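You operate a simulated robot arm through the tools that you are given. There is no shell and no other tool. Be economical: measure what you need, move in short steps, check, and stop when the job is done.

You are at the controls of a simulated two-armed robot. One attempt, no reset.

## Task
Put two of the dark red blocks from the work table on the tea table. Put the red round pot on top of the tin pan. Take the red square tin and put it on the end table. Take the brass scoop and put it on the green place mat. Fetch the paperweight and set it on the oak stand. Carry the glass dome with both arms and set it on the oak stand. Push the green bookend shut. Do these in any order. Set down upright: red round pot, red square tin. The green bookend goes toward x +1.0, y +0.0, z +0.0 (a direction in the base frame), to its stop.

Only the result counts: the job must be done as asked and must still hold three seconds after the hand-in. Knocking over, shifting, dropping, spilling or breaking anything else fails it.

## Robot
Two 7-joint arms with two-finger parallel grippers on one trunk, on a base that drives. Base frame: it is fixed to the floor where the robot stands at the start and does not move with it; the origin is under the middle of the robot, x ahead of it, y to its left, z up; the surface under the hand at the start is at about z = 720. Lengths are in mm, angles in degrees, forces in N, time in s.
The left shoulder is at the start at [60, 143, 876], the right one opposite. With the tool pointing down near the work surface each hand reaches from about 320 to 740 mm from the robot's upright axis, wherever it stands, measured 20 degrees to its own side. Places, roughly: brass scoop (13x4x3 cm) [3300, 1400, 800]; dark red block (5x6x3 cm) [500, 200, 700]; end table [6600, -2000, 600]; glass dome (23x23x15 cm) [2000, -1200, 900]; green bookend [4700, -1900, 300]; green place mat [2100, -1500, 700]; oak stand [600, -1200, 600]; paperweight (6x6x4 cm) [3200, 1600, 800]; red round pot [1250, -250, 500]; red square tin [4000, 1250, 750]; tea table [2300, -1100, 700]; tin pan (14x13x5 cm) [5800, 1600, 600]. Payload 1.57 kg a hand.
Tool frame (each hand has its own): the origin (TCP) lies between the finger pads and is the grasp point; the fingertips stand 30 mm ahead of it; z points along the fingers, y is the line along which they close. Largest opening 110 mm; finger width 24, thickness 12; the body of the gripper, 48 by 112 mm, starts 78 mm behind the TCP.
Orientation is that of the tool frame in the base frame, as a unit quaternion [x, y, z, w]. With the fingers straight down and closing along the base's y, the tool's x points along the base's -x, its y along +y and its z along -z.

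## Interface
- The arms move only by the tool arm_command. It takes "left_commands", "right_commands" or both (then of equal length, played together; a hand with none holds still); each is text: rows parted by semicolons, each of 7 numbers parted by spaces: the shift along the tool's x, y, z in mm, then the turn, a rotation vector about the tool's x, y, z in degrees, then the opening, from 0 (shut) to 1 (fully open). In form: dx dy dz rx ry rz grip; .... A call has 1 to 20 rows; each row shifts and turns the commanded pose from where the row before left it, along the tool's axes as they then stand. Rows are played at 5 a second. More than 50 mm and 8.6 degrees between two rows, or a gripper value outside its range, and nothing of the call is played. Where a pose cannot be reached the arm comes as near as it can. A force on the tool above 40 N (or 10 N above the force at the start of the call, whichever is more), or a blocked arm, ends the call early, and 0.2 s more pass. The fingers move at their own pace (about 45 mm/s each) and stop on an object; they squeeze with about 34 N. The grip force told is the motor's: it shows also when the fingers shut on nothing. Time passes only in rows, and 0.2 s behind the last, so rows that do not move let the fingers close. The reply holds the time, the measured pose of the TCP, the force on the tool along the base axes, the opening and the grip force, in the units named above and with some noise, with the torque about the TCP (base axes, N m) and any sound that the robot's microphone picked up.
- Cameras (640 x 400 px; columns grow to the right, rows downward): "scene" is now at [49.6, 11.6, 1488.2]; the picture's right is [0.14, -0.99, 0.00], its down [-0.72, -0.10, -0.69] and it looks along [0.68, 0.09, -0.73] (base axes); focal length 276 px, centre (320, 200). "left" rides on the left gripper at [70, -16, -141] in its tool frame; the picture's right is [0.23, 0.97, 0.00], its down [-0.86, 0.20, -0.48] and it looks along [-0.47, 0.11, 0.88] (tool axes); focal length 222 px, centre (320, 200). "right" rides on the right gripper at [70, 16, -141] in its tool frame; the picture's right is [-0.23, 0.97, 0.00], its down [-0.86, -0.20, -0.48] and it looks along [-0.47, -0.11, 0.88] (tool axes); focal length 222 px, centre (320, 200). There is no depth. A picture from a camera that has moved, and an enlarged one, comes with that camera's place and axes in the base frame and with its lens.
- snapshot(camera): a new picture of that camera. No time passes.
- lift_body(by): slides the trunk up (or, below 0, down) by that many mm; the arms and the scene camera ride with it, the base frame stays. It gives what a move gives, with no picture.
- steer(legs): drives the robot by 1 to 6 legs, each [ahead, left, turn to the left] in mm, mm and degrees, along the robot's own axes; the way and the turn of a leg run together, so that a leg with both is an arc; at most 1500 mm and 180 degrees a leg. The arms and the cameras ride along, it lands a little off, and it stops where it bumps. It gives what a move gives.
- head_to(pan, tilt): turns the head with the scene camera to pan (to the left, within 86 degrees either way) and tilt (down, from -29 to 69), counted from straight ahead of the robot. It gives what a move gives.
- enlarge(camera, box): a new picture of the part [left, top, right, bottom] of that camera's present view, enlarged. No time passes.
- sign_off(): hands the job in; it is judged then, once.

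Work in short steps. Places have to be worked out from the pictures, the camera data and where the tool is seen: move nearer, look again, correct. Check each grasp and each placing, and mend what went wrong. You have 207 turns and 194 pictures in all, those below and enlarged ones among them. Open the grippers and draw the arms clear of the work before you hand the job in, unless the task says otherwise; then end with one line.

The tools are called after "Call:" by a JSON object that holds its "method" and its "body". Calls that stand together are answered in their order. arm_command: Moves the arms, as the interface text tells. Its arguments: {"type":"object","properties":{"left_commands":{"type":"string"},"right_commands":{"type":"string"}},"required":[]} The other tools are called the same way: lift_body (by) slides the trunk up or down; steer (legs) drives the base; head_to (pan, tilt) turns the head that bears the scene camera; snapshot (camera) takes a picture; enlarge (camera, box) takes an enlarged picture of a part of a camera's view; sign_off () hands the job in.

At the start:

```text
clock: 0.0
left_position: [405.0, 382.2, 980.6]
left_tcp_rot: [-0.001, 1.0, -0.001, 0.0]
left_force: [-0.2, 0.2, -0.1]
left_torque: [0.0, -0.01, -0.04]
left_grip_width: 109.9
left_grasp_force: 0.1
right_position: [455.4, -73.2, 991.0]
right_tcp_rot: [0.0, 1.0, 0.0, 0.0]
right_force: [0.8, -0.3, 0.0]
right_torque: [0.01, 0.02, 0.0]
right_grip_width: 110.0
right_grasp_force: 0.1
trunk travel left (down, up): [-475.0, 115.0]
robot x, y, heading: [0.9, -3.9, -0.1]
head pan, tilt: [7.8, 46.6]
```

scene: 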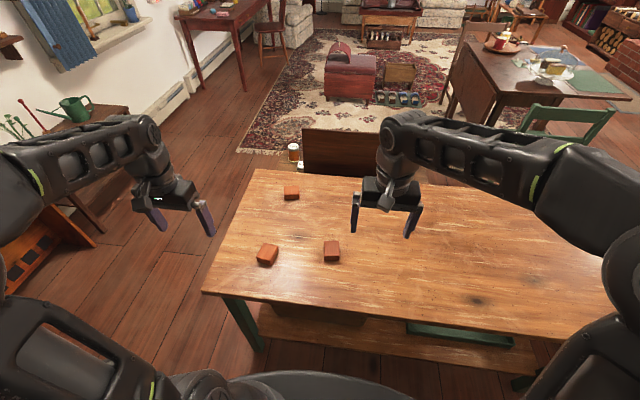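
right: 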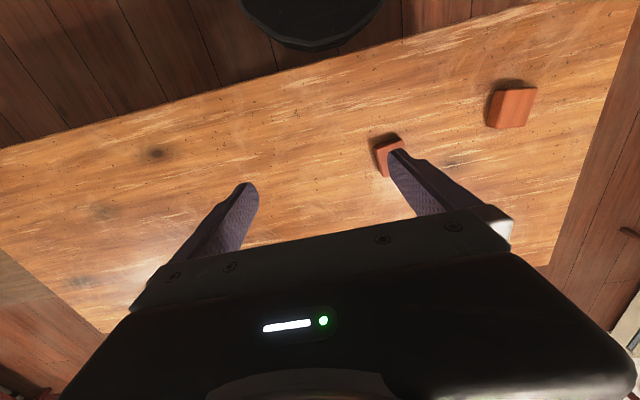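
left: 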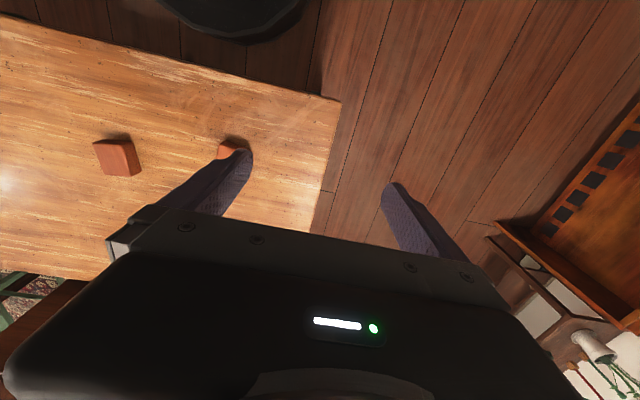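

The scene shows three reddish blocks at about [487,234], [528,39] and [762,216]. I take closer looks to tell their colours apart.

Call:
{"method": "enlarge", "body": {"camera": "scene", "box": [200, 150, 400, 290]}}

Call:
{"method": "enlarge", "body": {"camera": "scene", "box": [320, 0, 640, 200]}}

```text
2.86 times, centred on (300, 220) of scene
camera zoom: at [49.6, 11.6, 1488.2], right [0.14, -0.99, 0.0], down [-0.72, -0.1, -0.69], along [0.68, 0.09, -0.73], focal length 787 px, centre (377, 143)
```

zoom: 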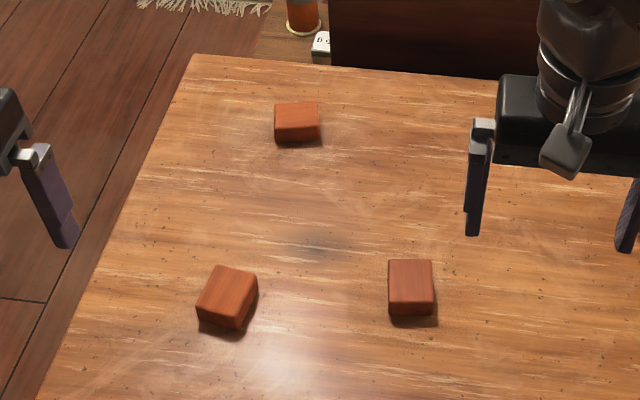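

```text
2.00 times, centred on (480, 100) of scene
camera zoom: at [49.6, 11.6, 1488.2], right [0.14, -0.99, 0.0], down [-0.72, -0.1, -0.69], along [0.68, 0.09, -0.73], focal length 551 px, centre (0, 400)
```

zoom: 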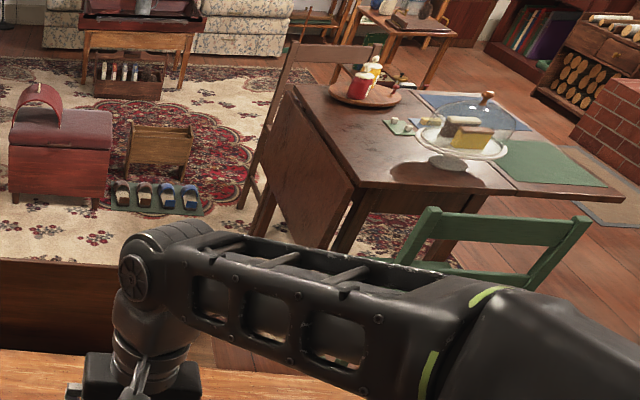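

All three blocks look alike, so any two will do. I look around with the head to learn the layout.

Call:
{"method": "head_to", "body": {"pan": -60, "tilt": 35}}

Call:
{"method": "snapshot", "body": {"camera": "scene"}}

Call:
{"method": "head_to", "body": {"pan": -20, "tilt": 15}}

Call:
{"method": "snapshot", "body": {"camera": "scene"}}

Call:
{"method": "head_to", "body": {"pan": 30, "tilt": 15}}

Call:
{"method": "snapshot", "body": {"camera": "scene"}}

```text
clock: 1.4
left_position: [404.6, 383.2, 979.7]
left_tcp_rot: [0.0, 1.0, 0.0, 0.0]
left_force: [0.5, 0.6, 0.9]
left_torque: [0.01, -0.05, -0.01]
left_grip_width: 109.9
left_grasp_force: 0.0
right_position: [455.5, -74.2, 991.3]
right_tcp_rot: [0.0, 1.0, 0.0, 0.0]
right_force: [0.4, 0.4, 0.3]
right_torque: [-0.03, -0.01, -0.03]
right_grip_width: 109.9
right_grasp_force: 0.0
trunk travel left (down, up): [-475.0, 115.0]
robot x, y, heading: [0.3, 2.4, -0.1]
head pan, tilt: [-60.0, 35.0]
```

```text
188 pictures are left
camera scene: at [14.4, -75.6, 1505.3], right [-0.87, -0.5, 0.0], down [-0.29, 0.5, -0.82], along [0.41, -0.71, -0.57], focal length 276 px, centre (320, 200)
```

scene: 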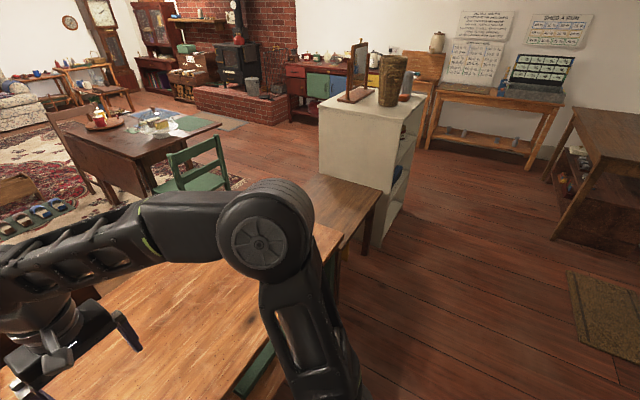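

```text
clock: 2.5
left_position: [403.5, 382.3, 980.8]
left_tcp_rot: [0.0, 1.0, 0.0, 0.0]
left_force: [-0.6, 0.2, 0.4]
left_torque: [-0.01, -0.02, 0.03]
left_grip_width: 110.0
left_grasp_force: 0.0
right_position: [456.1, -74.2, 992.2]
right_tcp_rot: [0.0, 1.0, 0.0, 0.0]
right_force: [-0.2, 0.0, 0.3]
right_torque: [0.01, 0.01, 0.02]
right_grip_width: 109.8
right_grasp_force: 0.1
trunk travel left (down, up): [-475.0, 115.0]
robot x, y, heading: [2.8, -0.7, 0.1]
head pan, tilt: [-20.0, 15.0]
```

```text
187 pictures are left
camera scene: at [58.1, -31.4, 1537.2], right [-0.34, -0.94, 0.0], down [-0.24, 0.09, -0.97], along [0.91, -0.33, -0.26], focal length 276 px, centre (320, 200)
```

scene: 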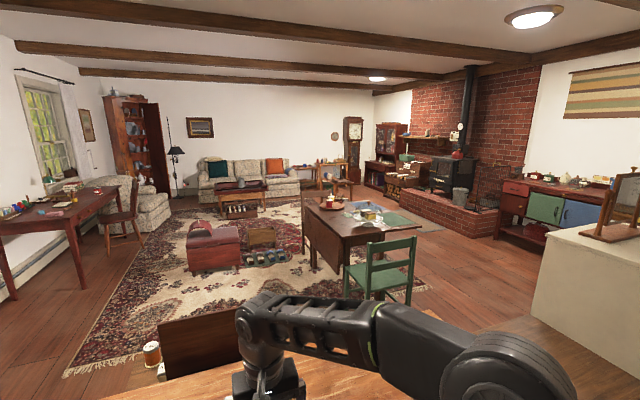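

```text
clock: 3.6
left_position: [405.1, 382.8, 980.4]
left_tcp_rot: [0.0, 1.0, 0.0, 0.0]
left_force: [0.1, -0.4, 0.6]
left_torque: [-0.05, 0.03, -0.03]
left_grip_width: 109.8
left_grasp_force: 0.1
right_position: [455.4, -74.6, 992.4]
right_tcp_rot: [0.0, 1.0, 0.001, 0.0]
right_force: [-0.4, 0.1, -0.3]
right_torque: [0.02, -0.01, 0.04]
right_grip_width: 110.0
right_grasp_force: 0.0
trunk travel left (down, up): [-475.0, 115.0]
robot x, y, heading: [0.8, -0.6, -0.0]
head pan, tilt: [30.0, 15.0]
```

```text
186 pictures are left
camera scene: at [51.3, 47.3, 1537.3], right [0.5, -0.87, 0.0], down [-0.22, -0.13, -0.97], along [0.84, 0.48, -0.26], focal length 276 px, centre (320, 200)
```

scene: 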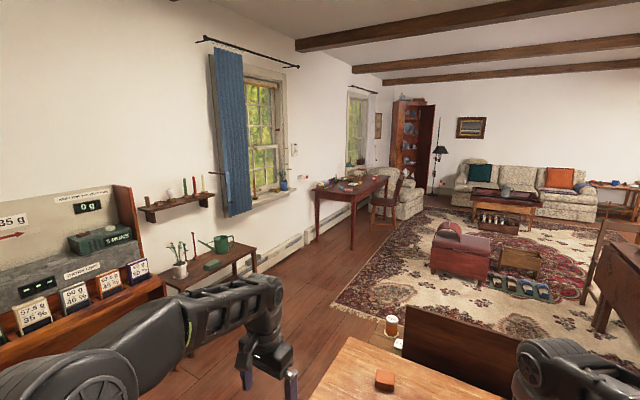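

I compute block A at [495,234], yaw −7°, and block B at [536,37], yaw +7°, both gripped across the 48 mm side. I move the left hand above A and the right above B, stopping high, and check with the wrist cameras.

Call:
{"method": "arm_command", "body": {"left_commands": "-22.5 -37 0 0 0 0 1; -22.5 -37 0 0 0 0 1; -22.5 -37 0 0 0 0 1; -22.5 -37 0 0 0 0 1; 0 0 45 0 0 7 1; 0 0 45 0 0 0 1; 0 0 0 0 0 0 1", "right_commands": "-20 28 0 0 0 0 1; -20 28 0 0 0 0 1; -20 28 0 0 0 0 1; -21 27 0 0 0 0 1; 0 0 45 0 0 -7 1; 0 0 45 0 0 0 1; 0 0 0 0 0 0 1"}}

Call:
{"method": "head_to", "body": {"pan": 10, "tilt": 55}}

Call:
{"method": "snapshot", "body": {"camera": "left"}}

Call:
{"method": "snapshot", "body": {"camera": "right"}}

Call:
{"method": "snapshot", "body": {"camera": "scene"}}

```text
clock: 5.2
left_position: [494.6, 233.2, 890.0]
left_tcp_rot: [0.061, 0.998, 0.0, 0.0]
left_force: [0.4, -0.1, -0.3]
left_torque: [0.01, -0.03, 0.0]
left_grip_width: 110.2
left_grasp_force: 0.0
right_position: [536.8, 36.2, 900.4]
right_tcp_rot: [-0.061, 0.998, 0.0, 0.0]
right_force: [-0.6, -0.6, -0.5]
right_torque: [-0.01, -0.01, -0.01]
right_grip_width: 109.9
right_grasp_force: 0.1
trunk travel left (down, up): [-475.0, 115.0]
robot x, y, heading: [1.0, 0.4, -0.0]
head pan, tilt: [30.0, 15.0]
```

```text
clock: 6.3
left_position: [494.6, 234.7, 891.2]
left_tcp_rot: [0.061, 0.998, 0.0, 0.0]
left_force: [0.2, 0.3, 0.2]
left_torque: [0.03, 0.0, -0.01]
left_grip_width: 110.0
left_grasp_force: 0.0
right_position: [536.3, 37.4, 900.9]
right_tcp_rot: [-0.061, 0.998, 0.0, 0.001]
right_force: [0.0, -0.7, -1.0]
right_torque: [-0.03, -0.02, -0.03]
right_grip_width: 110.0
right_grasp_force: 0.0
trunk travel left (down, up): [-475.0, 115.0]
robot x, y, heading: [-2.7, 0.6, 0.1]
head pan, tilt: [10.0, 55.0]
```

```text
185 pictures are left
camera left: at [424.8, 227.4, 1031.0], right [-0.11, 0.99, 0.0], down [0.87, 0.09, 0.48], along [0.48, 0.05, -0.88], focal length 222 px, centre (320, 200)
```

left: 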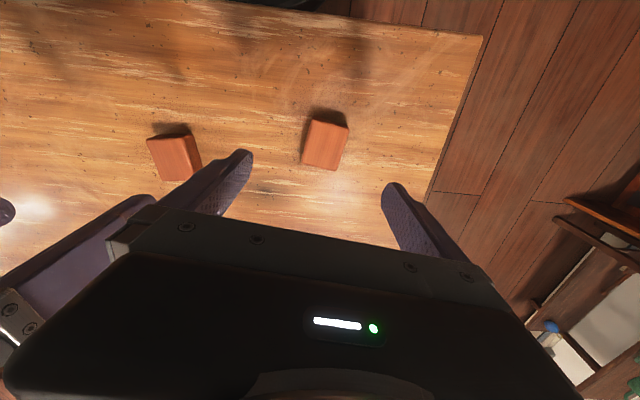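

```text
184 pictures are left
camera right: at [467.6, 45.0, 1041.0], right [0.11, 0.99, 0.0], down [0.87, -0.09, 0.48], along [0.48, -0.05, -0.88], focal length 222 px, centre (320, 200)
```

right: 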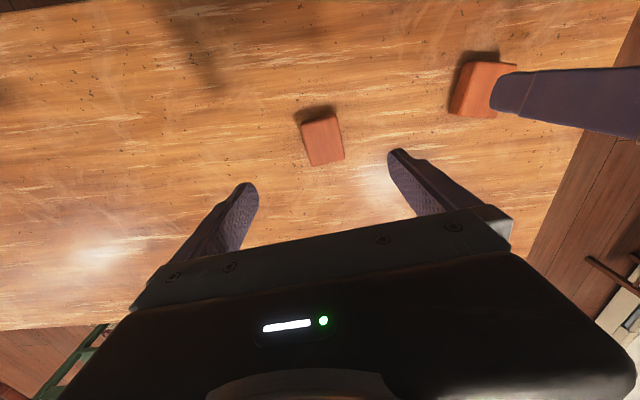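

```text
183 pictures are left
camera scene: at [41.4, 13.2, 1477.1], right [0.17, -0.98, 0.0], down [-0.81, -0.14, -0.57], along [0.57, 0.1, -0.82], focal length 276 px, centre (320, 200)
```

scene: 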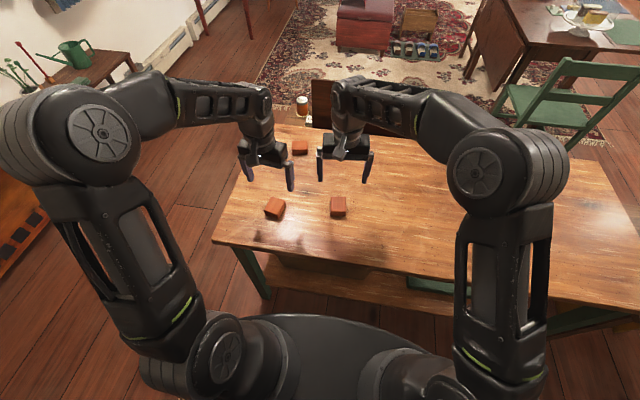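

The wrist cameras refine A to [496,242] and B to [538,40], yaw about 11°. I correct, descend to z≈756 and close both.

Call:
{"method": "arm_command", "body": {"left_commands": "0 8 25 0 0 0 1; 0 0 45 0 0 0 1; 0 0 45 0 0 0 1; 0 0 19 0 0 0 1; 0 0 0 0 0 0 1; 0 0 0 0 0 0 0; 0 0 0 0 0 0 0; 0 0 0 0 0 0 0; 0 0 0 0 0 0 0; 0 0 0 0 0 0 0; 0 0 0 0 0 0 0", "right_commands": "-2 3 35 0 0 -4 1; 0 0 45 0 0 0 1; 0 0 45 0 0 0 1; 0 0 19 0 0 0 1; 0 0 0 0 0 0 1; 0 0 0 0 0 0 0; 0 0 0 0 0 0 0; 0 0 0 0 0 0 0; 0 0 0 0 0 0 0; 0 0 0 0 0 0 0; 0 0 0 0 0 0 0"}}

Call:
{"method": "snapshot", "body": {"camera": "left"}}

Call:
{"method": "snapshot", "body": {"camera": "right"}}

```text
clock: 8.7
left_position: [498.1, 241.5, 756.9]
left_tcp_rot: [0.061, 0.998, 0.0, 0.0]
left_force: [-0.6, 0.2, -0.9]
left_torque: [-0.02, -0.01, 0.0]
left_grip_width: 49.3
left_grasp_force: 33.8
right_position: [538.8, 40.3, 758.1]
right_tcp_rot: [-0.096, 0.995, 0.001, 0.0]
right_force: [1.7, 0.5, 0.8]
right_torque: [0.01, -0.02, -0.03]
right_grip_width: 49.1
right_grasp_force: 33.7
trunk travel left (down, up): [-475.0, 115.0]
robot x, y, heading: [-1.9, -2.1, -0.3]
head pan, tilt: [10.0, 55.0]
```

```text
182 pictures are left
camera left: at [426.7, 234.9, 897.5], right [-0.11, 0.99, 0.0], down [0.87, 0.09, 0.48], along [0.48, 0.05, -0.88], focal length 222 px, centre (320, 200)
```

left: 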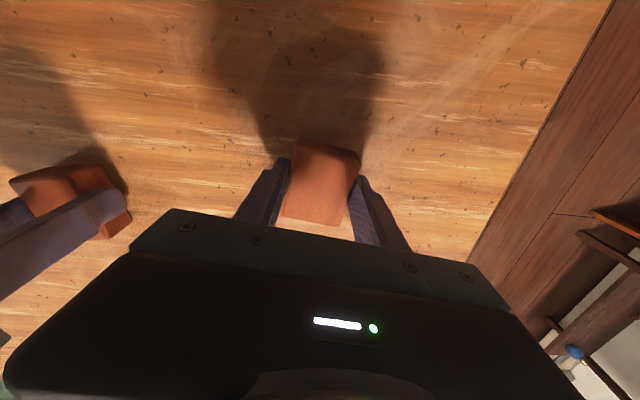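

```text
181 pictures are left
camera right: at [469.1, 43.6, 898.1], right [0.04, 1.0, 0.0], down [0.88, -0.03, 0.48], along [0.48, -0.02, -0.88], focal length 222 px, centre (320, 200)
```

right: 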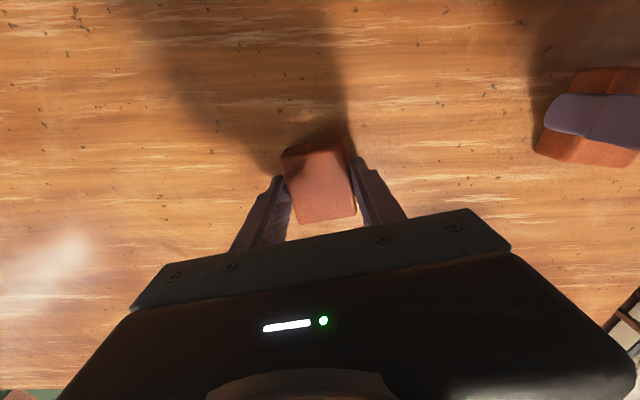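

Both blocks are held (49 mm). I lift and tuck the hands in, then look left for the way around the table.

Call:
{"method": "arm_command", "body": {"left_commands": "0 0 -45 0 0 0 0; 0 0 -45 0 0 0 0; 0 0 -45 0 0 0 0; 0 0 -45 0 0 0 0; 0 0 -45 0 0 -7 0; 40 10 0 0 0 0 0; 40 10 0 0 0 0 0; 20 10 0 0 0 0 0", "right_commands": "0 0 -45 0 0 0 0; 0 0 -45 0 0 0 0; 0 0 -45 0 0 0 0; 0 0 -45 0 0 6 0; 0 0 -45 0 0 5 0; 45 -45 0 0 0 0 0; 45 -45 0 0 0 0 0; 45 -45 0 0 0 0 0"}}

Call:
{"method": "head_to", "body": {"pan": 75, "tilt": 40}}

Call:
{"method": "snapshot", "body": {"camera": "scene"}}

Call:
{"method": "head_to", "body": {"pan": 25, "tilt": 35}}

Call:
{"method": "snapshot", "body": {"camera": "scene"}}

```text
refused: row 6 steps farther than a row can; nothing moved
```

```text
clock: 10.1
left_position: [496.3, 241.7, 757.7]
left_tcp_rot: [0.061, 0.998, 0.0, 0.0]
left_force: [0.7, -0.3, 0.6]
left_torque: [0.0, 0.02, 0.0]
left_grip_width: 48.8
left_grasp_force: 34.0
right_position: [538.6, 41.7, 757.7]
right_tcp_rot: [-0.096, 0.995, 0.0, 0.0]
right_force: [-0.2, -0.2, 0.5]
right_torque: [0.0, 0.04, -0.02]
right_grip_width: 49.0
right_grasp_force: 34.1
trunk travel left (down, up): [-475.0, 115.0]
robot x, y, heading: [-1.3, 1.8, -0.2]
head pan, tilt: [75.0, 40.0]
```

```text
180 pictures are left
camera scene: at [-7.6, 82.8, 1497.7], right [0.97, -0.26, 0.0], down [-0.17, -0.62, -0.77], along [0.2, 0.74, -0.64], focal length 276 px, centre (320, 200)
```

scene: 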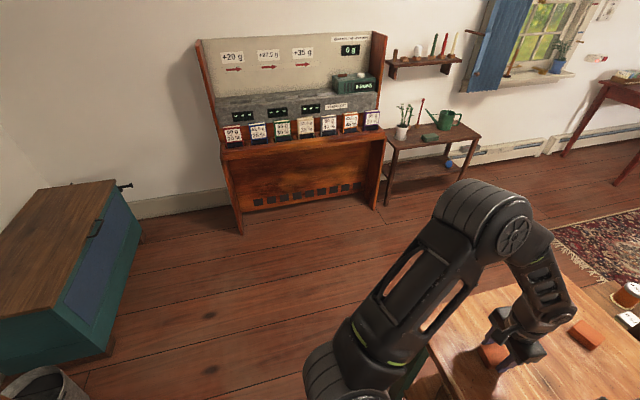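

```text
clock: 11.2
left_position: [497.5, 242.0, 756.9]
left_tcp_rot: [0.061, 0.998, 0.001, 0.0]
left_force: [-0.4, -0.3, -0.8]
left_torque: [-0.01, 0.03, 0.01]
left_grip_width: 48.5
left_grasp_force: 34.6
right_position: [537.5, 40.5, 757.0]
right_tcp_rot: [-0.095, 0.995, 0.0, 0.0]
right_force: [0.5, -0.1, 0.4]
right_torque: [-0.01, 0.01, -0.02]
right_grip_width: 49.1
right_grasp_force: 33.9
trunk travel left (down, up): [-475.0, 115.0]
robot x, y, heading: [-0.9, -1.9, 0.1]
head pan, tilt: [25.0, 35.0]
```

```text
179 pictures are left
camera scene: at [50.2, 38.0, 1505.3], right [0.42, -0.91, 0.0], down [-0.52, -0.24, -0.82], along [0.74, 0.35, -0.57], focal length 276 px, centre (320, 200)
```

scene: 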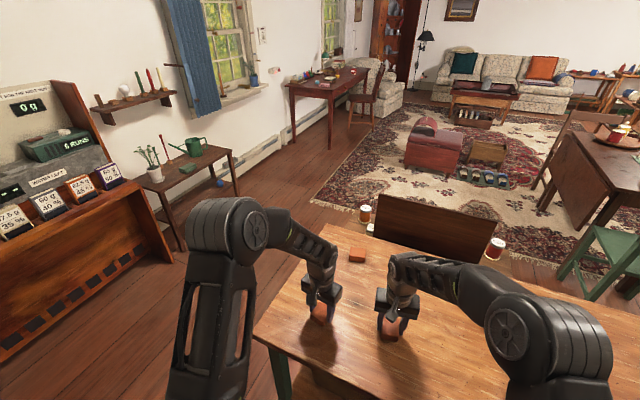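

The left lane (y 400 to 1600) is clear. I redo the lift and tuck with smaller rows.

Call:
{"method": "arm_command", "body": {"left_commands": "0 0 -45 0 0 0 0; 0 0 -45 0 0 0 0; 0 0 -45 0 0 0 0; 0 0 -45 0 0 0 0; 0 0 -45 0 0 -7 0; 40 10 0 0 0 0 0; 40 10 0 0 0 0 0; 20 10 0 0 0 0 0; 0 0 0 0 0 0 0", "right_commands": "0 0 -45 0 0 0 0; 0 0 -45 0 0 0 0; 0 0 -45 0 0 0 0; 0 0 -45 0 0 6 0; 0 0 -45 0 0 5 0; 34 -35 0 0 0 0 0; 34 -35 0 0 0 0 0; 34 -35 0 0 0 0 0; 34 -35 0 0 0 0 0"}}

Call:
{"method": "steer", "body": {"legs": [[0, 800, 0]]}}

Call:
{"method": "head_to", "body": {"pan": 0, "tilt": 35}}

Call:
{"method": "snapshot", "body": {"camera": "scene"}}

```text
clock: 13.2
left_position: [396.0, 270.7, 981.9]
left_tcp_rot: [0.0, 1.0, 0.0, 0.0]
left_force: [-0.2, -0.7, -0.9]
left_torque: [0.0, -0.02, -0.01]
left_grip_width: 49.0
left_grasp_force: 33.9
right_position: [401.5, -99.9, 982.5]
right_tcp_rot: [0.001, 1.0, 0.0, -0.001]
right_force: [-0.2, -0.6, -0.4]
right_torque: [0.02, 0.02, -0.01]
right_grip_width: 48.8
right_grasp_force: 34.3
trunk travel left (down, up): [-475.0, 115.0]
robot x, y, heading: [-0.3, -0.9, -0.1]
head pan, tilt: [25.0, 35.0]
```

```text
clock: 17.5
left_position: [399.1, 1068.6, 982.7]
left_tcp_rot: [0.003, 1.0, 0.001, 0.001]
left_force: [-0.7, 0.8, -0.3]
left_torque: [0.02, 0.01, 0.02]
left_grip_width: 48.7
left_grasp_force: 33.7
right_position: [402.2, 699.0, 983.3]
right_tcp_rot: [0.003, 1.0, 0.0, 0.0]
right_force: [-0.1, -0.2, 0.4]
right_torque: [0.02, 0.01, 0.03]
right_grip_width: 48.8
right_grasp_force: 33.9
trunk travel left (down, up): [-475.0, 115.0]
robot x, y, heading: [1.4, 798.4, -0.3]
head pan, tilt: [25.0, 35.0]
```

```text
clock: 18.4
left_position: [399.5, 1067.9, 983.4]
left_tcp_rot: [0.003, 1.0, 0.0, 0.0]
left_force: [0.0, 0.0, 0.1]
left_torque: [-0.03, -0.01, -0.03]
left_grip_width: 48.7
left_grasp_force: 34.4
right_position: [401.8, 697.4, 983.2]
right_tcp_rot: [0.003, 1.0, 0.001, 0.0]
right_force: [0.0, 0.9, 0.4]
right_torque: [0.0, -0.03, 0.03]
right_grip_width: 49.0
right_grasp_force: 33.9
trunk travel left (down, up): [-475.0, 115.0]
robot x, y, heading: [3.3, 799.7, -0.0]
head pan, tilt: [0.0, 35.0]
```

```text
178 pictures are left
camera scene: at [60.2, 799.4, 1505.3], right [0.0, -1.0, 0.0], down [-0.57, 0.0, -0.82], along [0.82, 0.0, -0.57], focal length 276 px, centre (320, 200)
```

scene: 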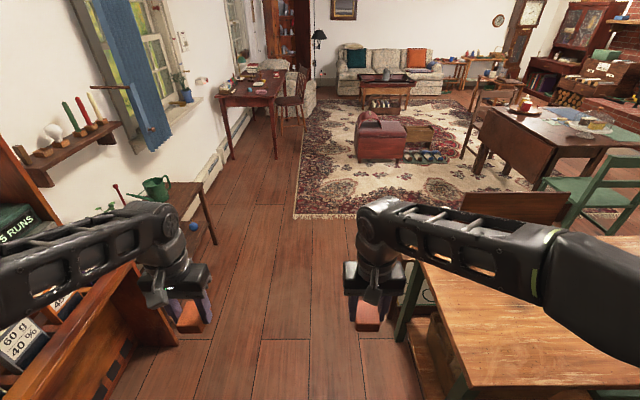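

The lane ahead is clear; I shift slightly right and drive ahead about 1.7 m, then look toward the tea table and the bench behind the work table.

Call:
{"method": "steer", "body": {"legs": [[850, -30, 0], [850, 0, 0]]}}

Call:
{"method": "head_to", "body": {"pan": -70, "tilt": 35}}

Call:
{"method": "snapshot", "body": {"camera": "scene"}}

Call:
{"method": "head_to", "body": {"pan": -20, "tilt": 30}}

Call:
{"method": "snapshot", "body": {"camera": "scene"}}

Call:
{"method": "head_to", "body": {"pan": 25, "tilt": 25}}

Call:
{"method": "snapshot", "body": {"camera": "scene"}}

```text
clock: 27.1
left_position: [2102.9, 1032.4, 982.3]
left_tcp_rot: [0.0, 1.0, -0.001, 0.0]
left_force: [-0.3, 0.7, 0.1]
left_torque: [0.0, 0.0, 0.01]
left_grip_width: 48.6
left_grasp_force: 34.5
right_position: [2108.1, 662.2, 983.3]
right_tcp_rot: [0.001, 1.0, 0.0, 0.0]
right_force: [0.0, 0.1, -0.9]
right_torque: [0.01, 0.01, -0.02]
right_grip_width: 48.7
right_grasp_force: 34.3
trunk travel left (down, up): [-475.0, 115.0]
robot x, y, heading: [1706.2, 760.9, 0.0]
head pan, tilt: [0.0, 35.0]
```

```text
clock: 28.5
left_position: [2101.7, 1031.7, 982.5]
left_tcp_rot: [0.0, 1.0, 0.0, 0.0]
left_force: [0.2, -0.5, 0.8]
left_torque: [-0.01, 0.01, 0.01]
left_grip_width: 49.0
left_grasp_force: 34.0
right_position: [2107.4, 661.2, 982.1]
right_tcp_rot: [0.0, 1.0, 0.0, 0.0]
right_force: [-0.2, 0.5, -1.0]
right_torque: [-0.03, -0.02, 0.01]
right_grip_width: 48.9
right_grasp_force: 34.7
trunk travel left (down, up): [-475.0, 115.0]
robot x, y, heading: [1706.8, 763.7, 0.4]
head pan, tilt: [-70.0, 35.0]
```

```text
177 pictures are left
camera scene: at [1707.1, 679.7, 1505.3], right [-0.94, -0.34, 0.0], down [-0.2, 0.54, -0.82], along [0.28, -0.77, -0.57], focal length 276 px, centre (320, 200)
```

scene: 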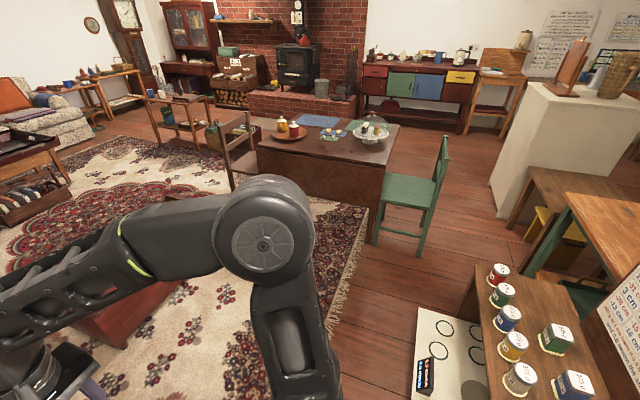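

```text
clock: 29.7
left_position: [2102.9, 1033.1, 981.1]
left_tcp_rot: [0.0, 1.0, 0.0, 0.0]
left_force: [1.2, 0.8, -0.8]
left_torque: [-0.03, -0.01, 0.02]
left_grip_width: 48.8
left_grasp_force: 34.1
right_position: [2107.7, 661.2, 984.1]
right_tcp_rot: [0.0, 1.0, 0.0, 0.0]
right_force: [0.2, 0.6, -0.4]
right_torque: [0.0, 0.01, 0.02]
right_grip_width: 48.8
right_grasp_force: 34.1
trunk travel left (down, up): [-475.0, 115.0]
robot x, y, heading: [1703.2, 762.2, -0.1]
head pan, tilt: [-20.0, 30.0]
```

```text
176 pictures are left
camera scene: at [1761.9, 731.4, 1513.0], right [-0.34, -0.94, 0.0], down [-0.47, 0.17, -0.87], along [0.81, -0.3, -0.5], focal length 276 px, centre (320, 200)
```

scene: 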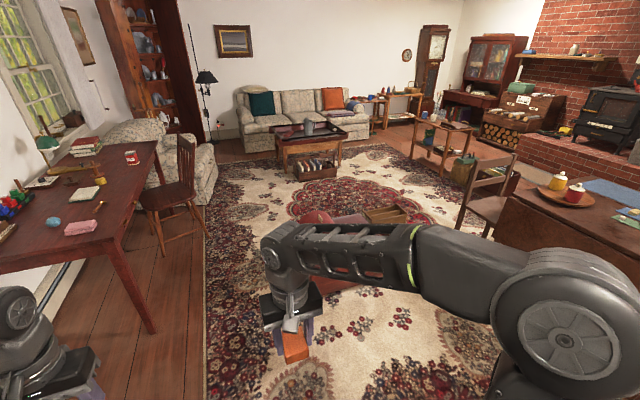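

```text
clock: 30.8
left_position: [2102.6, 1031.8, 982.6]
left_tcp_rot: [0.001, 1.0, 0.001, 0.0]
left_force: [-0.2, 0.1, -0.8]
left_torque: [0.01, -0.03, -0.03]
left_grip_width: 48.8
left_grasp_force: 33.7
right_position: [2107.8, 661.8, 982.8]
right_tcp_rot: [0.0, 1.0, 0.0, 0.001]
right_force: [-0.1, -0.1, -0.6]
right_torque: [0.01, -0.04, -0.02]
right_grip_width: 48.4
right_grasp_force: 34.1
trunk travel left (down, up): [-475.0, 115.0]
robot x, y, heading: [1706.5, 756.4, 0.1]
head pan, tilt: [25.0, 25.0]
```

```text
175 pictures are left
camera scene: at [1760.5, 801.2, 1521.0], right [0.42, -0.91, 0.0], down [-0.38, -0.18, -0.91], along [0.82, 0.38, -0.42], focal length 276 px, centre (320, 200)
```

scene: 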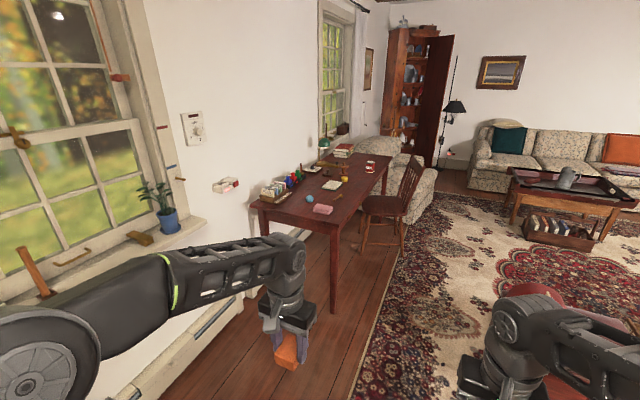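

The tea table spans roughly x 1820–2700, y −830 to −1650; the green chair stands at its −x side. I drive over the clear rug to about (2200, −50), facing −y, and look.

Call:
{"method": "steer", "body": {"legs": [[500, -250, 0], [0, 0, -90], [550, 0, 0]]}}

Call:
{"method": "head_to", "body": {"pan": 0, "tilt": 40}}

Call:
{"method": "snapshot", "body": {"camera": "scene"}}

```text
clock: 40.6
left_position: [2467.2, -438.8, 981.8]
left_tcp_rot: [0.71, 0.704, 0.0, 0.0]
left_force: [-0.9, 0.2, -0.5]
left_torque: [0.0, 0.03, -0.01]
left_grip_width: 48.8
left_grasp_force: 34.4
right_position: [2097.8, -439.6, 982.8]
right_tcp_rot: [0.71, 0.704, -0.001, 0.001]
right_force: [1.1, -0.1, 0.1]
right_torque: [0.07, 0.01, -0.01]
right_grip_width: 48.9
right_grasp_force: 34.2
trunk travel left (down, up): [-475.0, 115.0]
robot x, y, heading: [2200.8, -42.0, -90.3]
head pan, tilt: [25.0, 25.0]
```

```text
clock: 41.5
left_position: [2467.9, -436.5, 981.2]
left_tcp_rot: [0.711, 0.704, 0.0, 0.0]
left_force: [-0.2, -0.1, -0.2]
left_torque: [-0.03, 0.0, -0.02]
left_grip_width: 48.7
left_grasp_force: 34.5
right_position: [2098.0, -440.1, 982.3]
right_tcp_rot: [0.711, 0.704, -0.001, 0.0]
right_force: [0.6, -0.1, -0.4]
right_torque: [-0.01, -0.03, -0.02]
right_grip_width: 48.7
right_grasp_force: 33.6
trunk travel left (down, up): [-475.0, 115.0]
robot x, y, heading: [2200.9, -36.4, -90.6]
head pan, tilt: [0.0, 40.0]
```

```text
174 pictures are left
camera scene: at [2200.7, -93.8, 1497.7], right [-1.0, 0.01, 0.0], down [0.01, 0.64, -0.77], along [-0.01, -0.77, -0.64], focal length 276 px, centre (320, 200)
```

scene: 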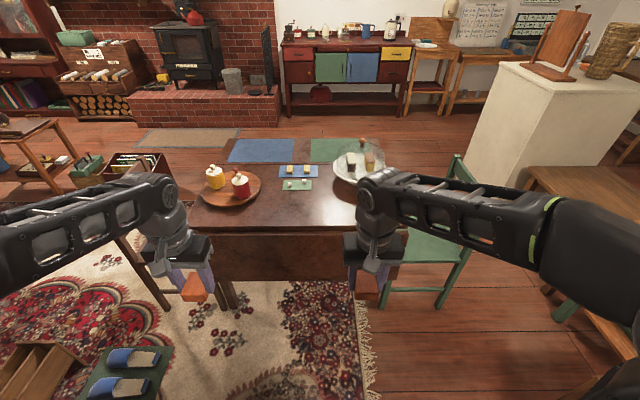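

I judge the table's near edge at y≈−836 and free space around x 2130–2310, y −900. I drive 265 mm closer and move both hands over it.

Call:
{"method": "steer", "body": {"legs": [[265, 0, 0]]}}

Call:
{"method": "arm_command", "body": {"left_commands": "-35 -30 0 0 0 0 0; -35 -30 0 0 0 0 0; -35 -30 0 0 0 0 0; -35 -30 0 0 0 0 0; -35 -30 0 0 0 0 0; -25 -7 0 0 0 0 0; 0 0 45 0 0 0 0; 0 0 45 0 0 0 0; 0 0 45 0 0 0 0; 0 0 0 0 0 0 0", "right_commands": "-35 8 0 0 0 0 0; -35 8 0 0 0 0 0; -35 8 0 0 0 0 0; -35 8 0 0 0 0 0; -35 8 0 0 0 0 0; -25 2 0 0 0 0 0; 0 0 45 0 0 0 0; 0 0 45 0 0 0 0; 0 0 45 0 0 0 0; 0 0 0 0 0 0 0"}}

Call:
{"method": "snapshot", "body": {"camera": "scene"}}

Call:
{"method": "snapshot", "body": {"camera": "right"}}

```text
clock: 43.4
left_position: [2464.0, -701.8, 981.4]
left_tcp_rot: [0.711, 0.703, 0.0, 0.0]
left_force: [0.1, -0.4, -0.3]
left_torque: [0.04, 0.02, -0.01]
left_grip_width: 48.9
left_grasp_force: 33.7
right_position: [2094.8, -702.0, 982.6]
right_tcp_rot: [0.71, 0.704, 0.001, -0.001]
right_force: [-0.4, -0.3, -0.8]
right_torque: [0.0, 0.0, -0.03]
right_grip_width: 48.8
right_grasp_force: 34.1
trunk travel left (down, up): [-475.0, 115.0]
robot x, y, heading: [2198.2, -302.1, -90.8]
head pan, tilt: [0.0, 40.0]
```

```text
clock: 45.6
left_position: [2306.6, -898.4, 846.4]
left_tcp_rot: [0.711, 0.703, -0.001, 0.002]
left_force: [-0.4, -0.3, -0.3]
left_torque: [0.01, 0.03, -0.03]
left_grip_width: 49.0
left_grasp_force: 33.6
right_position: [2133.8, -901.9, 848.5]
right_tcp_rot: [0.71, 0.704, 0.0, 0.0]
right_force: [-0.7, 0.4, -0.3]
right_torque: [0.03, -0.03, 0.02]
right_grip_width: 49.0
right_grasp_force: 34.0
trunk travel left (down, up): [-475.0, 115.0]
robot x, y, heading: [2202.4, -302.2, -90.4]
head pan, tilt: [0.0, 40.0]
```

```text
173 pictures are left
camera scene: at [2197.9, -355.8, 1497.8], right [-1.0, 0.01, 0.0], down [0.01, 0.64, -0.77], along [-0.01, -0.77, -0.64], focal length 276 px, centre (320, 200)
```

scene: 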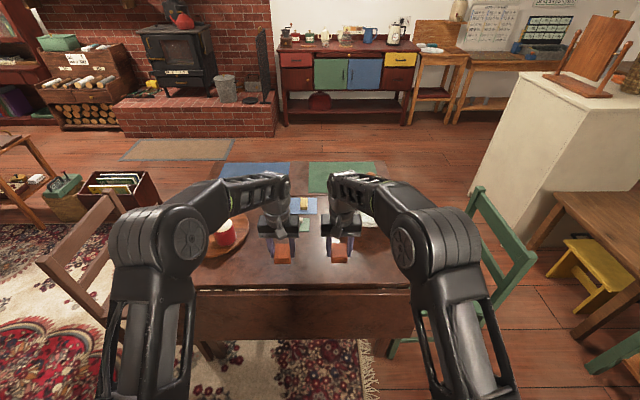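

```text
172 pictures are left
camera right: at [2152.8, -831.6, 987.1], right [0.97, -0.24, 0.0], down [-0.21, -0.85, 0.48], along [-0.11, -0.47, -0.88], focal length 222 px, centre (320, 200)
```

right: 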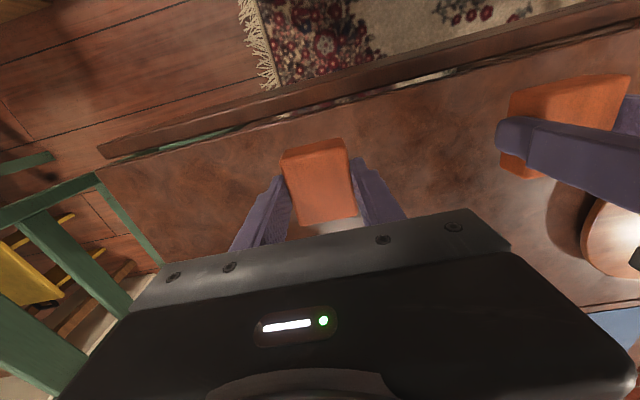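

Both blocks hang just inside the leaf seam (y≈−858). I move 35 mm further in and go down carefully.

Call:
{"method": "arm_command", "body": {"left_commands": "-35 0 20 0 0 0 0; 0 0 30 0 0 0 0; 0 0 20 0 0 0 0; 0 0 8 0 0 0 0; 0 0 0 0 0 0 0", "right_commands": "-35 0 20 0 0 0 0; 0 0 30 0 0 0 0; 0 0 20 0 0 0 0; 0 0 8 0 0 0 0; 0 0 0 0 0 0 0"}}

Call:
{"method": "snapshot", "body": {"camera": "right"}}

```text
clock: 46.8
left_position: [2304.1, -933.4, 769.1]
left_tcp_rot: [0.711, 0.703, 0.0, 0.0]
left_force: [-0.1, -0.2, -0.2]
left_torque: [0.0, -0.01, -0.02]
left_grip_width: 48.4
left_grasp_force: 33.7
right_position: [2133.4, -936.6, 768.9]
right_tcp_rot: [0.711, 0.703, 0.0, 0.001]
right_force: [-0.4, 0.4, -0.3]
right_torque: [0.0, -0.03, -0.03]
right_grip_width: 48.9
right_grasp_force: 34.4
trunk travel left (down, up): [-475.0, 115.0]
robot x, y, heading: [2199.1, -301.3, -90.7]
head pan, tilt: [0.0, 40.0]
```

```text
171 pictures are left
camera right: at [2152.7, -866.8, 909.7], right [0.97, -0.24, 0.0], down [-0.21, -0.85, 0.48], along [-0.11, -0.46, -0.88], focal length 222 px, centre (320, 200)
```

right: 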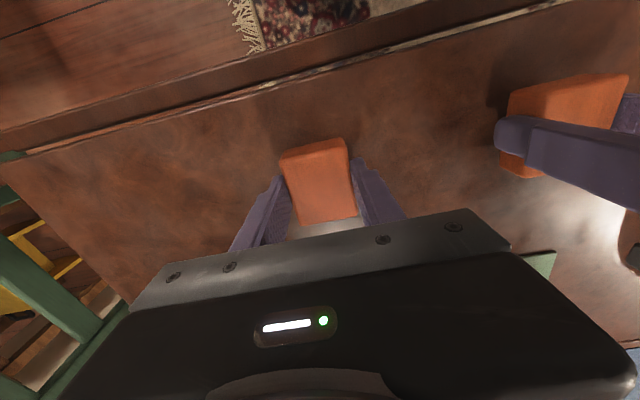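

No contact at 769. I keep descending in small steps watching force.

Call:
{"method": "arm_command", "body": {"left_commands": "0 0 5 0 0 0 0; 0 0 4 0 0 0 0; 0 0 0 0 0 0 0", "right_commands": "0 0 5 0 0 0 0; 0 0 4 0 0 0 0; 0 0 0 0 0 0 0"}}

Call:
{"method": "arm_command", "body": {"left_commands": "0 0 4 0 0 0 0; 0 0 0 0 0 0 0", "right_commands": "0 0 4 0 0 0 0; 0 0 0 0 0 0 0"}}

```text
clock: 47.6
left_position: [2305.3, -933.3, 759.8]
left_tcp_rot: [0.71, 0.704, 0.0, 0.0]
left_force: [0.4, 0.5, -0.4]
left_torque: [-0.01, -0.02, 0.03]
left_grip_width: 48.6
left_grasp_force: 33.8
right_position: [2134.1, -935.8, 760.3]
right_tcp_rot: [0.711, 0.703, 0.0, 0.0]
right_force: [-0.5, 0.4, -0.8]
right_torque: [-0.01, -0.03, -0.02]
right_grip_width: 48.9
right_grasp_force: 34.1
trunk travel left (down, up): [-475.0, 115.0]
robot x, y, heading: [2195.0, -305.6, -90.6]
head pan, tilt: [0.0, 40.0]
```

```text
clock: 48.2
left_position: [2304.7, -933.9, 757.3]
left_tcp_rot: [0.711, 0.704, -0.001, 0.0]
left_force: [0.1, 0.6, 3.3]
left_torque: [0.06, -0.02, -0.03]
left_grip_width: 48.9
left_grasp_force: 34.0
right_position: [2134.4, -936.6, 758.0]
right_tcp_rot: [0.711, 0.703, -0.001, 0.001]
right_force: [-0.3, -0.2, 7.4]
right_torque: [0.0, 0.02, -0.01]
right_grip_width: 48.8
right_grasp_force: 34.0
trunk travel left (down, up): [-475.0, 115.0]
robot x, y, heading: [2198.5, -299.5, -90.5]
head pan, tilt: [0.0, 40.0]
```

Both blocks touch the table (forces 3 and 7 N). I open, rise and withdraw.

Call:
{"method": "arm_command", "body": {"left_commands": "0 0 0 0 0 0 0.7; 0 0 0 0 0 0 0.7; 0 0 0 0 0 0 0.7; 0 0 -45 0 0 0 0.7; 0 0 -45 0 0 0 0.7; 0 0 -45 0 0 0 0.7; 0 0 -45 0 0 0 1; 0 0 -40 0 0 0 1; 40 15 0 0 0 0 1; 40 15 0 0 0 0 1; 40 15 0 0 0 0 1; 40 15 0 0 0 0 1; 40 15 0 0 0 0 1", "right_commands": "0 0 0 0 0 0 0.7; 0 0 0 0 0 0 0.7; 0 0 0 0 0 0 0.7; 0 0 -45 0 0 0 0.7; 0 0 -45 0 0 0 0.7; 0 0 -45 0 0 0 0.7; 0 0 -45 0 0 0 1; 0 0 -40 0 0 0 1; 40 -15 0 0 0 0 1; 40 -15 0 0 0 0 1; 40 -15 0 0 0 0 1; 40 -15 0 0 0 0 1; 40 -15 0 0 0 0 1"}}

Call:
{"method": "snapshot", "body": {"camera": "scene"}}

Call:
{"method": "head_to", "body": {"pan": -20, "tilt": 45}}

Call:
{"method": "enlarge", "body": {"camera": "scene", "box": [80, 20, 400, 220]}}

```text
clock: 51.0
left_position: [2383.6, -734.2, 955.8]
left_tcp_rot: [0.711, 0.703, 0.0, 0.001]
left_force: [0.1, 0.0, -2.0]
left_torque: [-0.01, -0.04, -0.02]
left_grip_width: 110.0
left_grasp_force: 0.1
left hand out of reach, approached as far as the arm can: row 8
right_position: [2060.9, -736.2, 939.4]
right_tcp_rot: [0.711, 0.703, 0.0, 0.0]
right_force: [0.1, 0.5, 1.5]
right_torque: [-0.03, 0.02, 0.01]
right_grip_width: 110.1
right_grasp_force: 0.1
right hand out of reach, approached as far as the arm can: row 8
trunk travel left (down, up): [-475.0, 115.0]
robot x, y, heading: [2200.9, -299.3, -90.7]
head pan, tilt: [0.0, 40.0]
```

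```text
170 pictures are left
camera scene: at [2197.7, -354.2, 1497.8], right [-1.0, 0.01, 0.0], down [0.01, 0.64, -0.77], along [-0.01, -0.77, -0.64], focal length 276 px, centre (320, 200)
```

scene: 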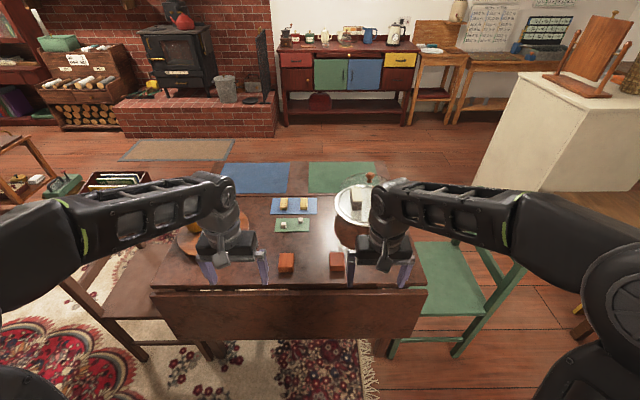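

```text
clock: 51.8
left_position: [2383.2, -735.3, 956.9]
left_tcp_rot: [0.711, 0.703, 0.0, 0.0]
left_force: [0.6, -0.3, 0.2]
left_torque: [0.02, 0.0, 0.03]
left_grip_width: 110.0
left_grasp_force: 0.1
right_position: [2061.0, -738.4, 937.0]
right_tcp_rot: [0.711, 0.703, 0.001, 0.0]
right_force: [-0.1, 0.2, 0.0]
right_torque: [-0.03, -0.02, 0.01]
right_grip_width: 110.1
right_grasp_force: 0.1
trunk travel left (down, up): [-475.0, 115.0]
robot x, y, heading: [2198.0, -303.7, -90.8]
head pan, tilt: [-20.0, 45.0]
```

```text
2.00 times, centred on (240, 120) of scene
camera zoom: at [2170.2, -347.2, 1490.5], right [-0.94, 0.35, 0.0], down [0.25, 0.66, -0.71], along [-0.25, -0.66, -0.71], focal length 551 px, centre (480, 360)
```

zoom: 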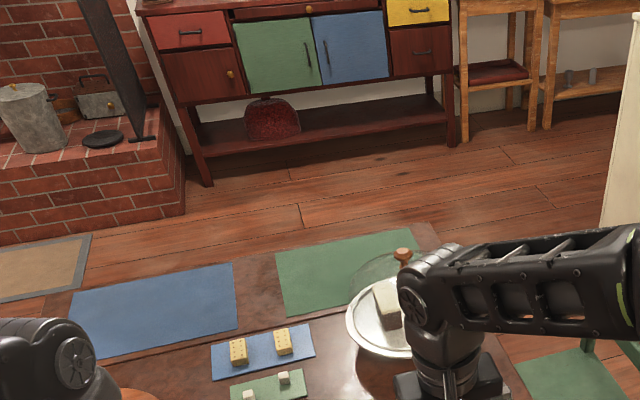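

The blocks stand on the table. The right arm hides the dome, so I swing it aside to see it.

Call:
{"method": "arm_command", "body": {"right_commands": "0 -45 0 0 0 0 1; 0 -45 0 0 0 0 1; 10 -45 0 0 0 0 1; 10 -45 0 0 0 0 1; 0 -45 0 0 0 0 1"}}

Call:
{"method": "enlarge", "body": {"camera": "scene", "box": [160, 50, 420, 250]}}

```text
clock: 53.0
left_position: [2382.8, -735.1, 957.0]
left_tcp_rot: [0.711, 0.703, 0.0, 0.001]
left_force: [-0.1, -0.6, 0.7]
left_torque: [-0.02, 0.01, -0.01]
left_grip_width: 109.9
left_grasp_force: 0.1
right_position: [1836.2, -714.4, 937.8]
right_tcp_rot: [0.711, 0.704, 0.0, 0.0]
right_force: [0.3, 0.0, 0.2]
right_torque: [0.01, 0.01, 0.0]
right_grip_width: 110.3
right_grasp_force: 0.0
trunk travel left (down, up): [-475.0, 115.0]
robot x, y, heading: [2200.9, -302.9, -90.7]
head pan, tilt: [-20.0, 45.0]
```

```text
2.00 times, centred on (290, 150) of scene
camera zoom: at [2169.5, -347.3, 1490.4], right [-0.94, 0.35, 0.0], down [0.25, 0.66, -0.71], along [-0.25, -0.66, -0.71], focal length 551 px, centre (380, 300)
```

zoom: 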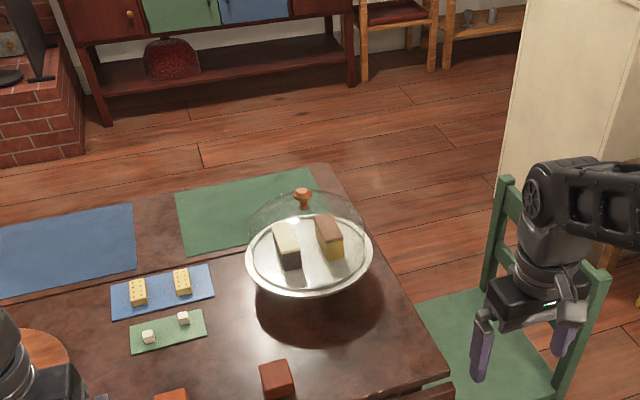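

The dome sits on a footed cake plate; I judge its centre [2015,−1127], rim z≈820, wooden knob top ≈965. I raise the trunk, drive closer to within knob reach, and look with the right hand's camera.

Call:
{"method": "lift_body", "body": {"by": 110}}

Call:
{"method": "steer", "body": {"legs": [[150, 0, 0]]}}

Call:
{"method": "snapshot", "body": {"camera": "scene"}}

```text
clock: 54.4
left_position: [2382.3, -734.4, 1066.3]
left_tcp_rot: [0.711, 0.704, 0.0, 0.0]
left_force: [0.3, 0.0, 0.0]
left_torque: [-0.01, 0.0, -0.01]
left_grip_width: 110.2
left_grasp_force: 0.1
right_position: [1835.7, -713.3, 1047.0]
right_tcp_rot: [0.711, 0.703, 0.001, 0.0]
right_force: [1.0, 0.0, 0.4]
right_torque: [0.0, 0.0, 0.02]
right_grip_width: 109.8
right_grasp_force: 0.1
trunk travel left (down, up): [-585.0, 5.0]
robot x, y, heading: [2198.1, -299.2, -90.5]
head pan, tilt: [-20.0, 45.0]
```

```text
clock: 55.8
left_position: [2381.2, -886.5, 1066.5]
left_tcp_rot: [0.711, 0.703, 0.0, -0.001]
left_force: [0.1, -0.3, -0.2]
left_torque: [0.04, 0.05, 0.01]
left_grip_width: 110.3
left_grasp_force: 0.0
right_position: [1834.4, -864.5, 1046.8]
right_tcp_rot: [0.711, 0.703, 0.0, 0.0]
right_force: [-0.3, 0.0, -0.8]
right_torque: [0.03, -0.02, 0.01]
right_grip_width: 109.9
right_grasp_force: 0.1
trunk travel left (down, up): [-585.0, 5.0]
robot x, y, heading: [2195.4, -451.7, -90.7]
head pan, tilt: [-20.0, 45.0]
```

```text
167 pictures are left
camera scene: at [2168.5, -498.2, 1600.4], right [-0.94, 0.35, 0.0], down [0.25, 0.66, -0.71], along [-0.25, -0.66, -0.71], focal length 276 px, centre (320, 200)
```

scene: 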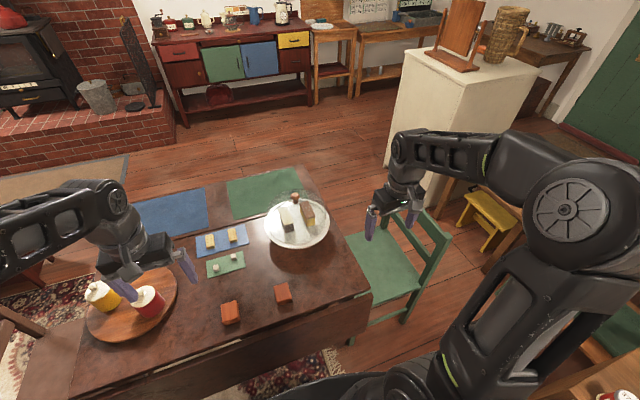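

A closer look at the dome from here.

Call:
{"method": "enlarge", "body": {"camera": "scene", "box": [245, 180, 345, 260]}}

```text
5.00 times, centred on (295, 220) of scene
camera zoom: at [2168.5, -498.2, 1600.4], right [-0.94, 0.35, 0.0], down [0.25, 0.66, -0.71], along [-0.25, -0.66, -0.71], focal length 1378 px, centre (445, 100)
```

zoom: 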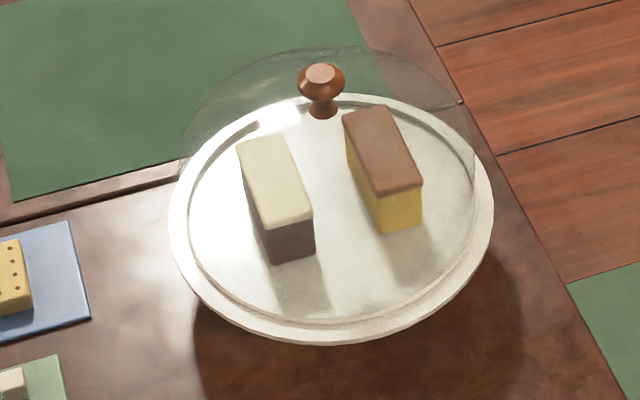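

The knob is flared with a narrow neck, about 27 mm wide. I bring the right hand to a point over it, high, and look with its camera.

Call:
{"method": "arm_command", "body": {"right_commands": "-36 30 0 0 0 0 1; -36 30 0 0 0 0 1; -36 30 0 0 0 0 1; -36 30 0 0 0 0 1; -36 30 0 0 0 0 1; -36 30 0 0 0 0 1; 0 0 0 0 0 0 1"}}

Call:
{"method": "snapshot", "body": {"camera": "right"}}

Call:
{"method": "snapshot", "body": {"camera": "scene"}}

```text
clock: 57.4
left_position: [2381.0, -883.5, 1067.5]
left_tcp_rot: [0.711, 0.703, 0.0, 0.0]
left_force: [0.1, -0.2, 0.3]
left_torque: [-0.05, 0.01, -0.02]
left_grip_width: 109.9
left_grasp_force: 0.0
right_position: [2015.2, -1082.2, 1047.0]
right_tcp_rot: [0.71, 0.704, 0.0, 0.0]
right_force: [-0.3, 0.0, 0.4]
right_torque: [-0.01, 0.01, -0.01]
right_grip_width: 109.9
right_grasp_force: 0.1
trunk travel left (down, up): [-585.0, 5.0]
robot x, y, heading: [2194.7, -453.3, -90.8]
head pan, tilt: [-20.0, 45.0]
```

```text
165 pictures are left
camera right: at [2033.5, -1011.4, 1187.5], right [0.97, -0.24, 0.0], down [-0.21, -0.85, 0.48], along [-0.11, -0.47, -0.88], focal length 222 px, centre (320, 200)
```

right: 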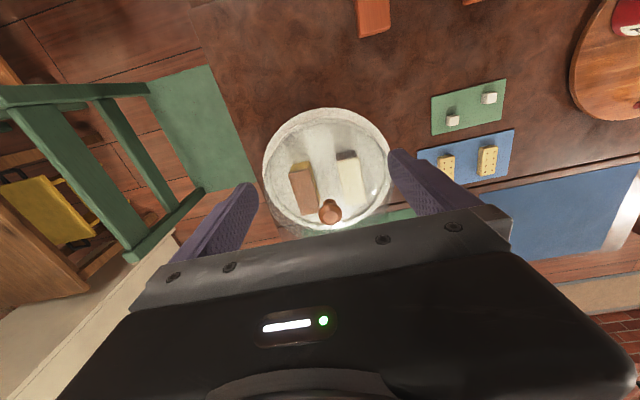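

```text
164 pictures are left
camera scene: at [2167.9, -495.4, 1600.5], right [-0.94, 0.35, 0.0], down [0.25, 0.66, -0.71], along [-0.25, -0.66, -0.71], focal length 276 px, centre (320, 200)
```

scene: 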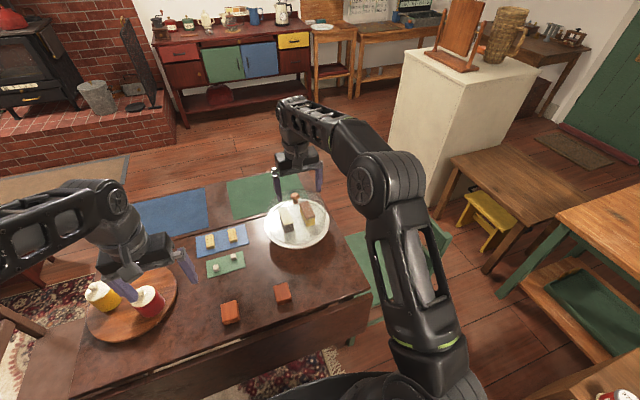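

Combining views I get knob top about [2013,−1157, ~945]. I move forward 72 mm and look again before lowering.

Call:
{"method": "arm_command", "body": {"right_commands": "-36 0 0 0 0 0 1; -36 0 0 0 0 0 1; 0 0 40 0 0 0 0.6; 0 0 10 0 0 0 0.6; 0 0 0 0 0 0 0.6"}}

Call:
{"method": "snapshot", "body": {"camera": "right"}}

Call:
{"method": "enlarge", "body": {"camera": "scene", "box": [230, 130, 350, 230]}}

```text
clock: 58.6
left_position: [2381.4, -883.8, 1066.8]
left_tcp_rot: [0.71, 0.704, 0.0, 0.0]
left_force: [0.4, 0.3, -1.0]
left_torque: [0.05, 0.03, -0.01]
left_grip_width: 110.0
left_grasp_force: 0.1
right_position: [2013.8, -1104.6, 996.2]
right_tcp_rot: [0.711, 0.704, 0.0, 0.0]
right_force: [0.2, -0.7, 0.0]
right_torque: [-0.02, -0.03, -0.01]
right_grip_width: 65.9
right_grasp_force: 0.1
right hand out of reach, approached as far as the arm can: row 1, 2
trunk travel left (down, up): [-585.0, 5.0]
robot x, y, heading: [2196.9, -452.7, -90.5]
head pan, tilt: [-20.0, 45.0]
```

```text
163 pictures are left
camera right: at [2032.6, -1034.9, 1136.3], right [0.97, -0.24, 0.0], down [-0.21, -0.85, 0.48], along [-0.11, -0.46, -0.88], focal length 222 px, centre (320, 200)
```

right: 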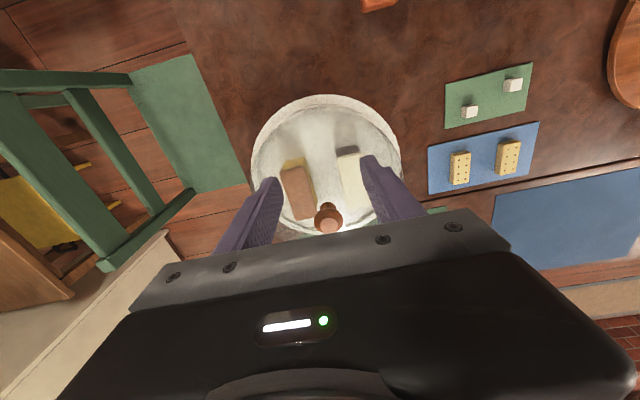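

```text
4.00 times, centred on (290, 180) of scene
camera zoom: at [2168.6, -496.6, 1600.4], right [-0.94, 0.35, 0.0], down [0.25, 0.66, -0.71], along [-0.25, -0.66, -0.71], focal length 1102 px, centre (440, 280)
```

zoom: 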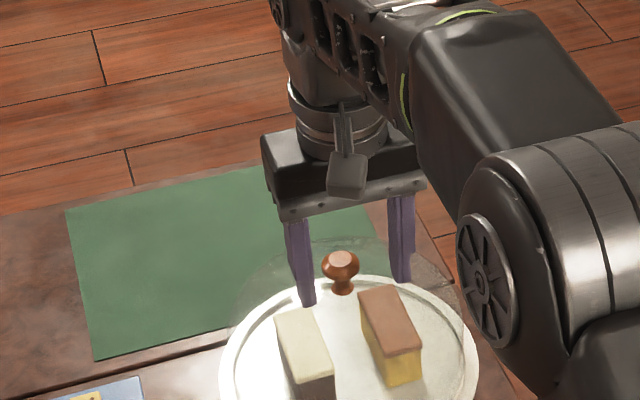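

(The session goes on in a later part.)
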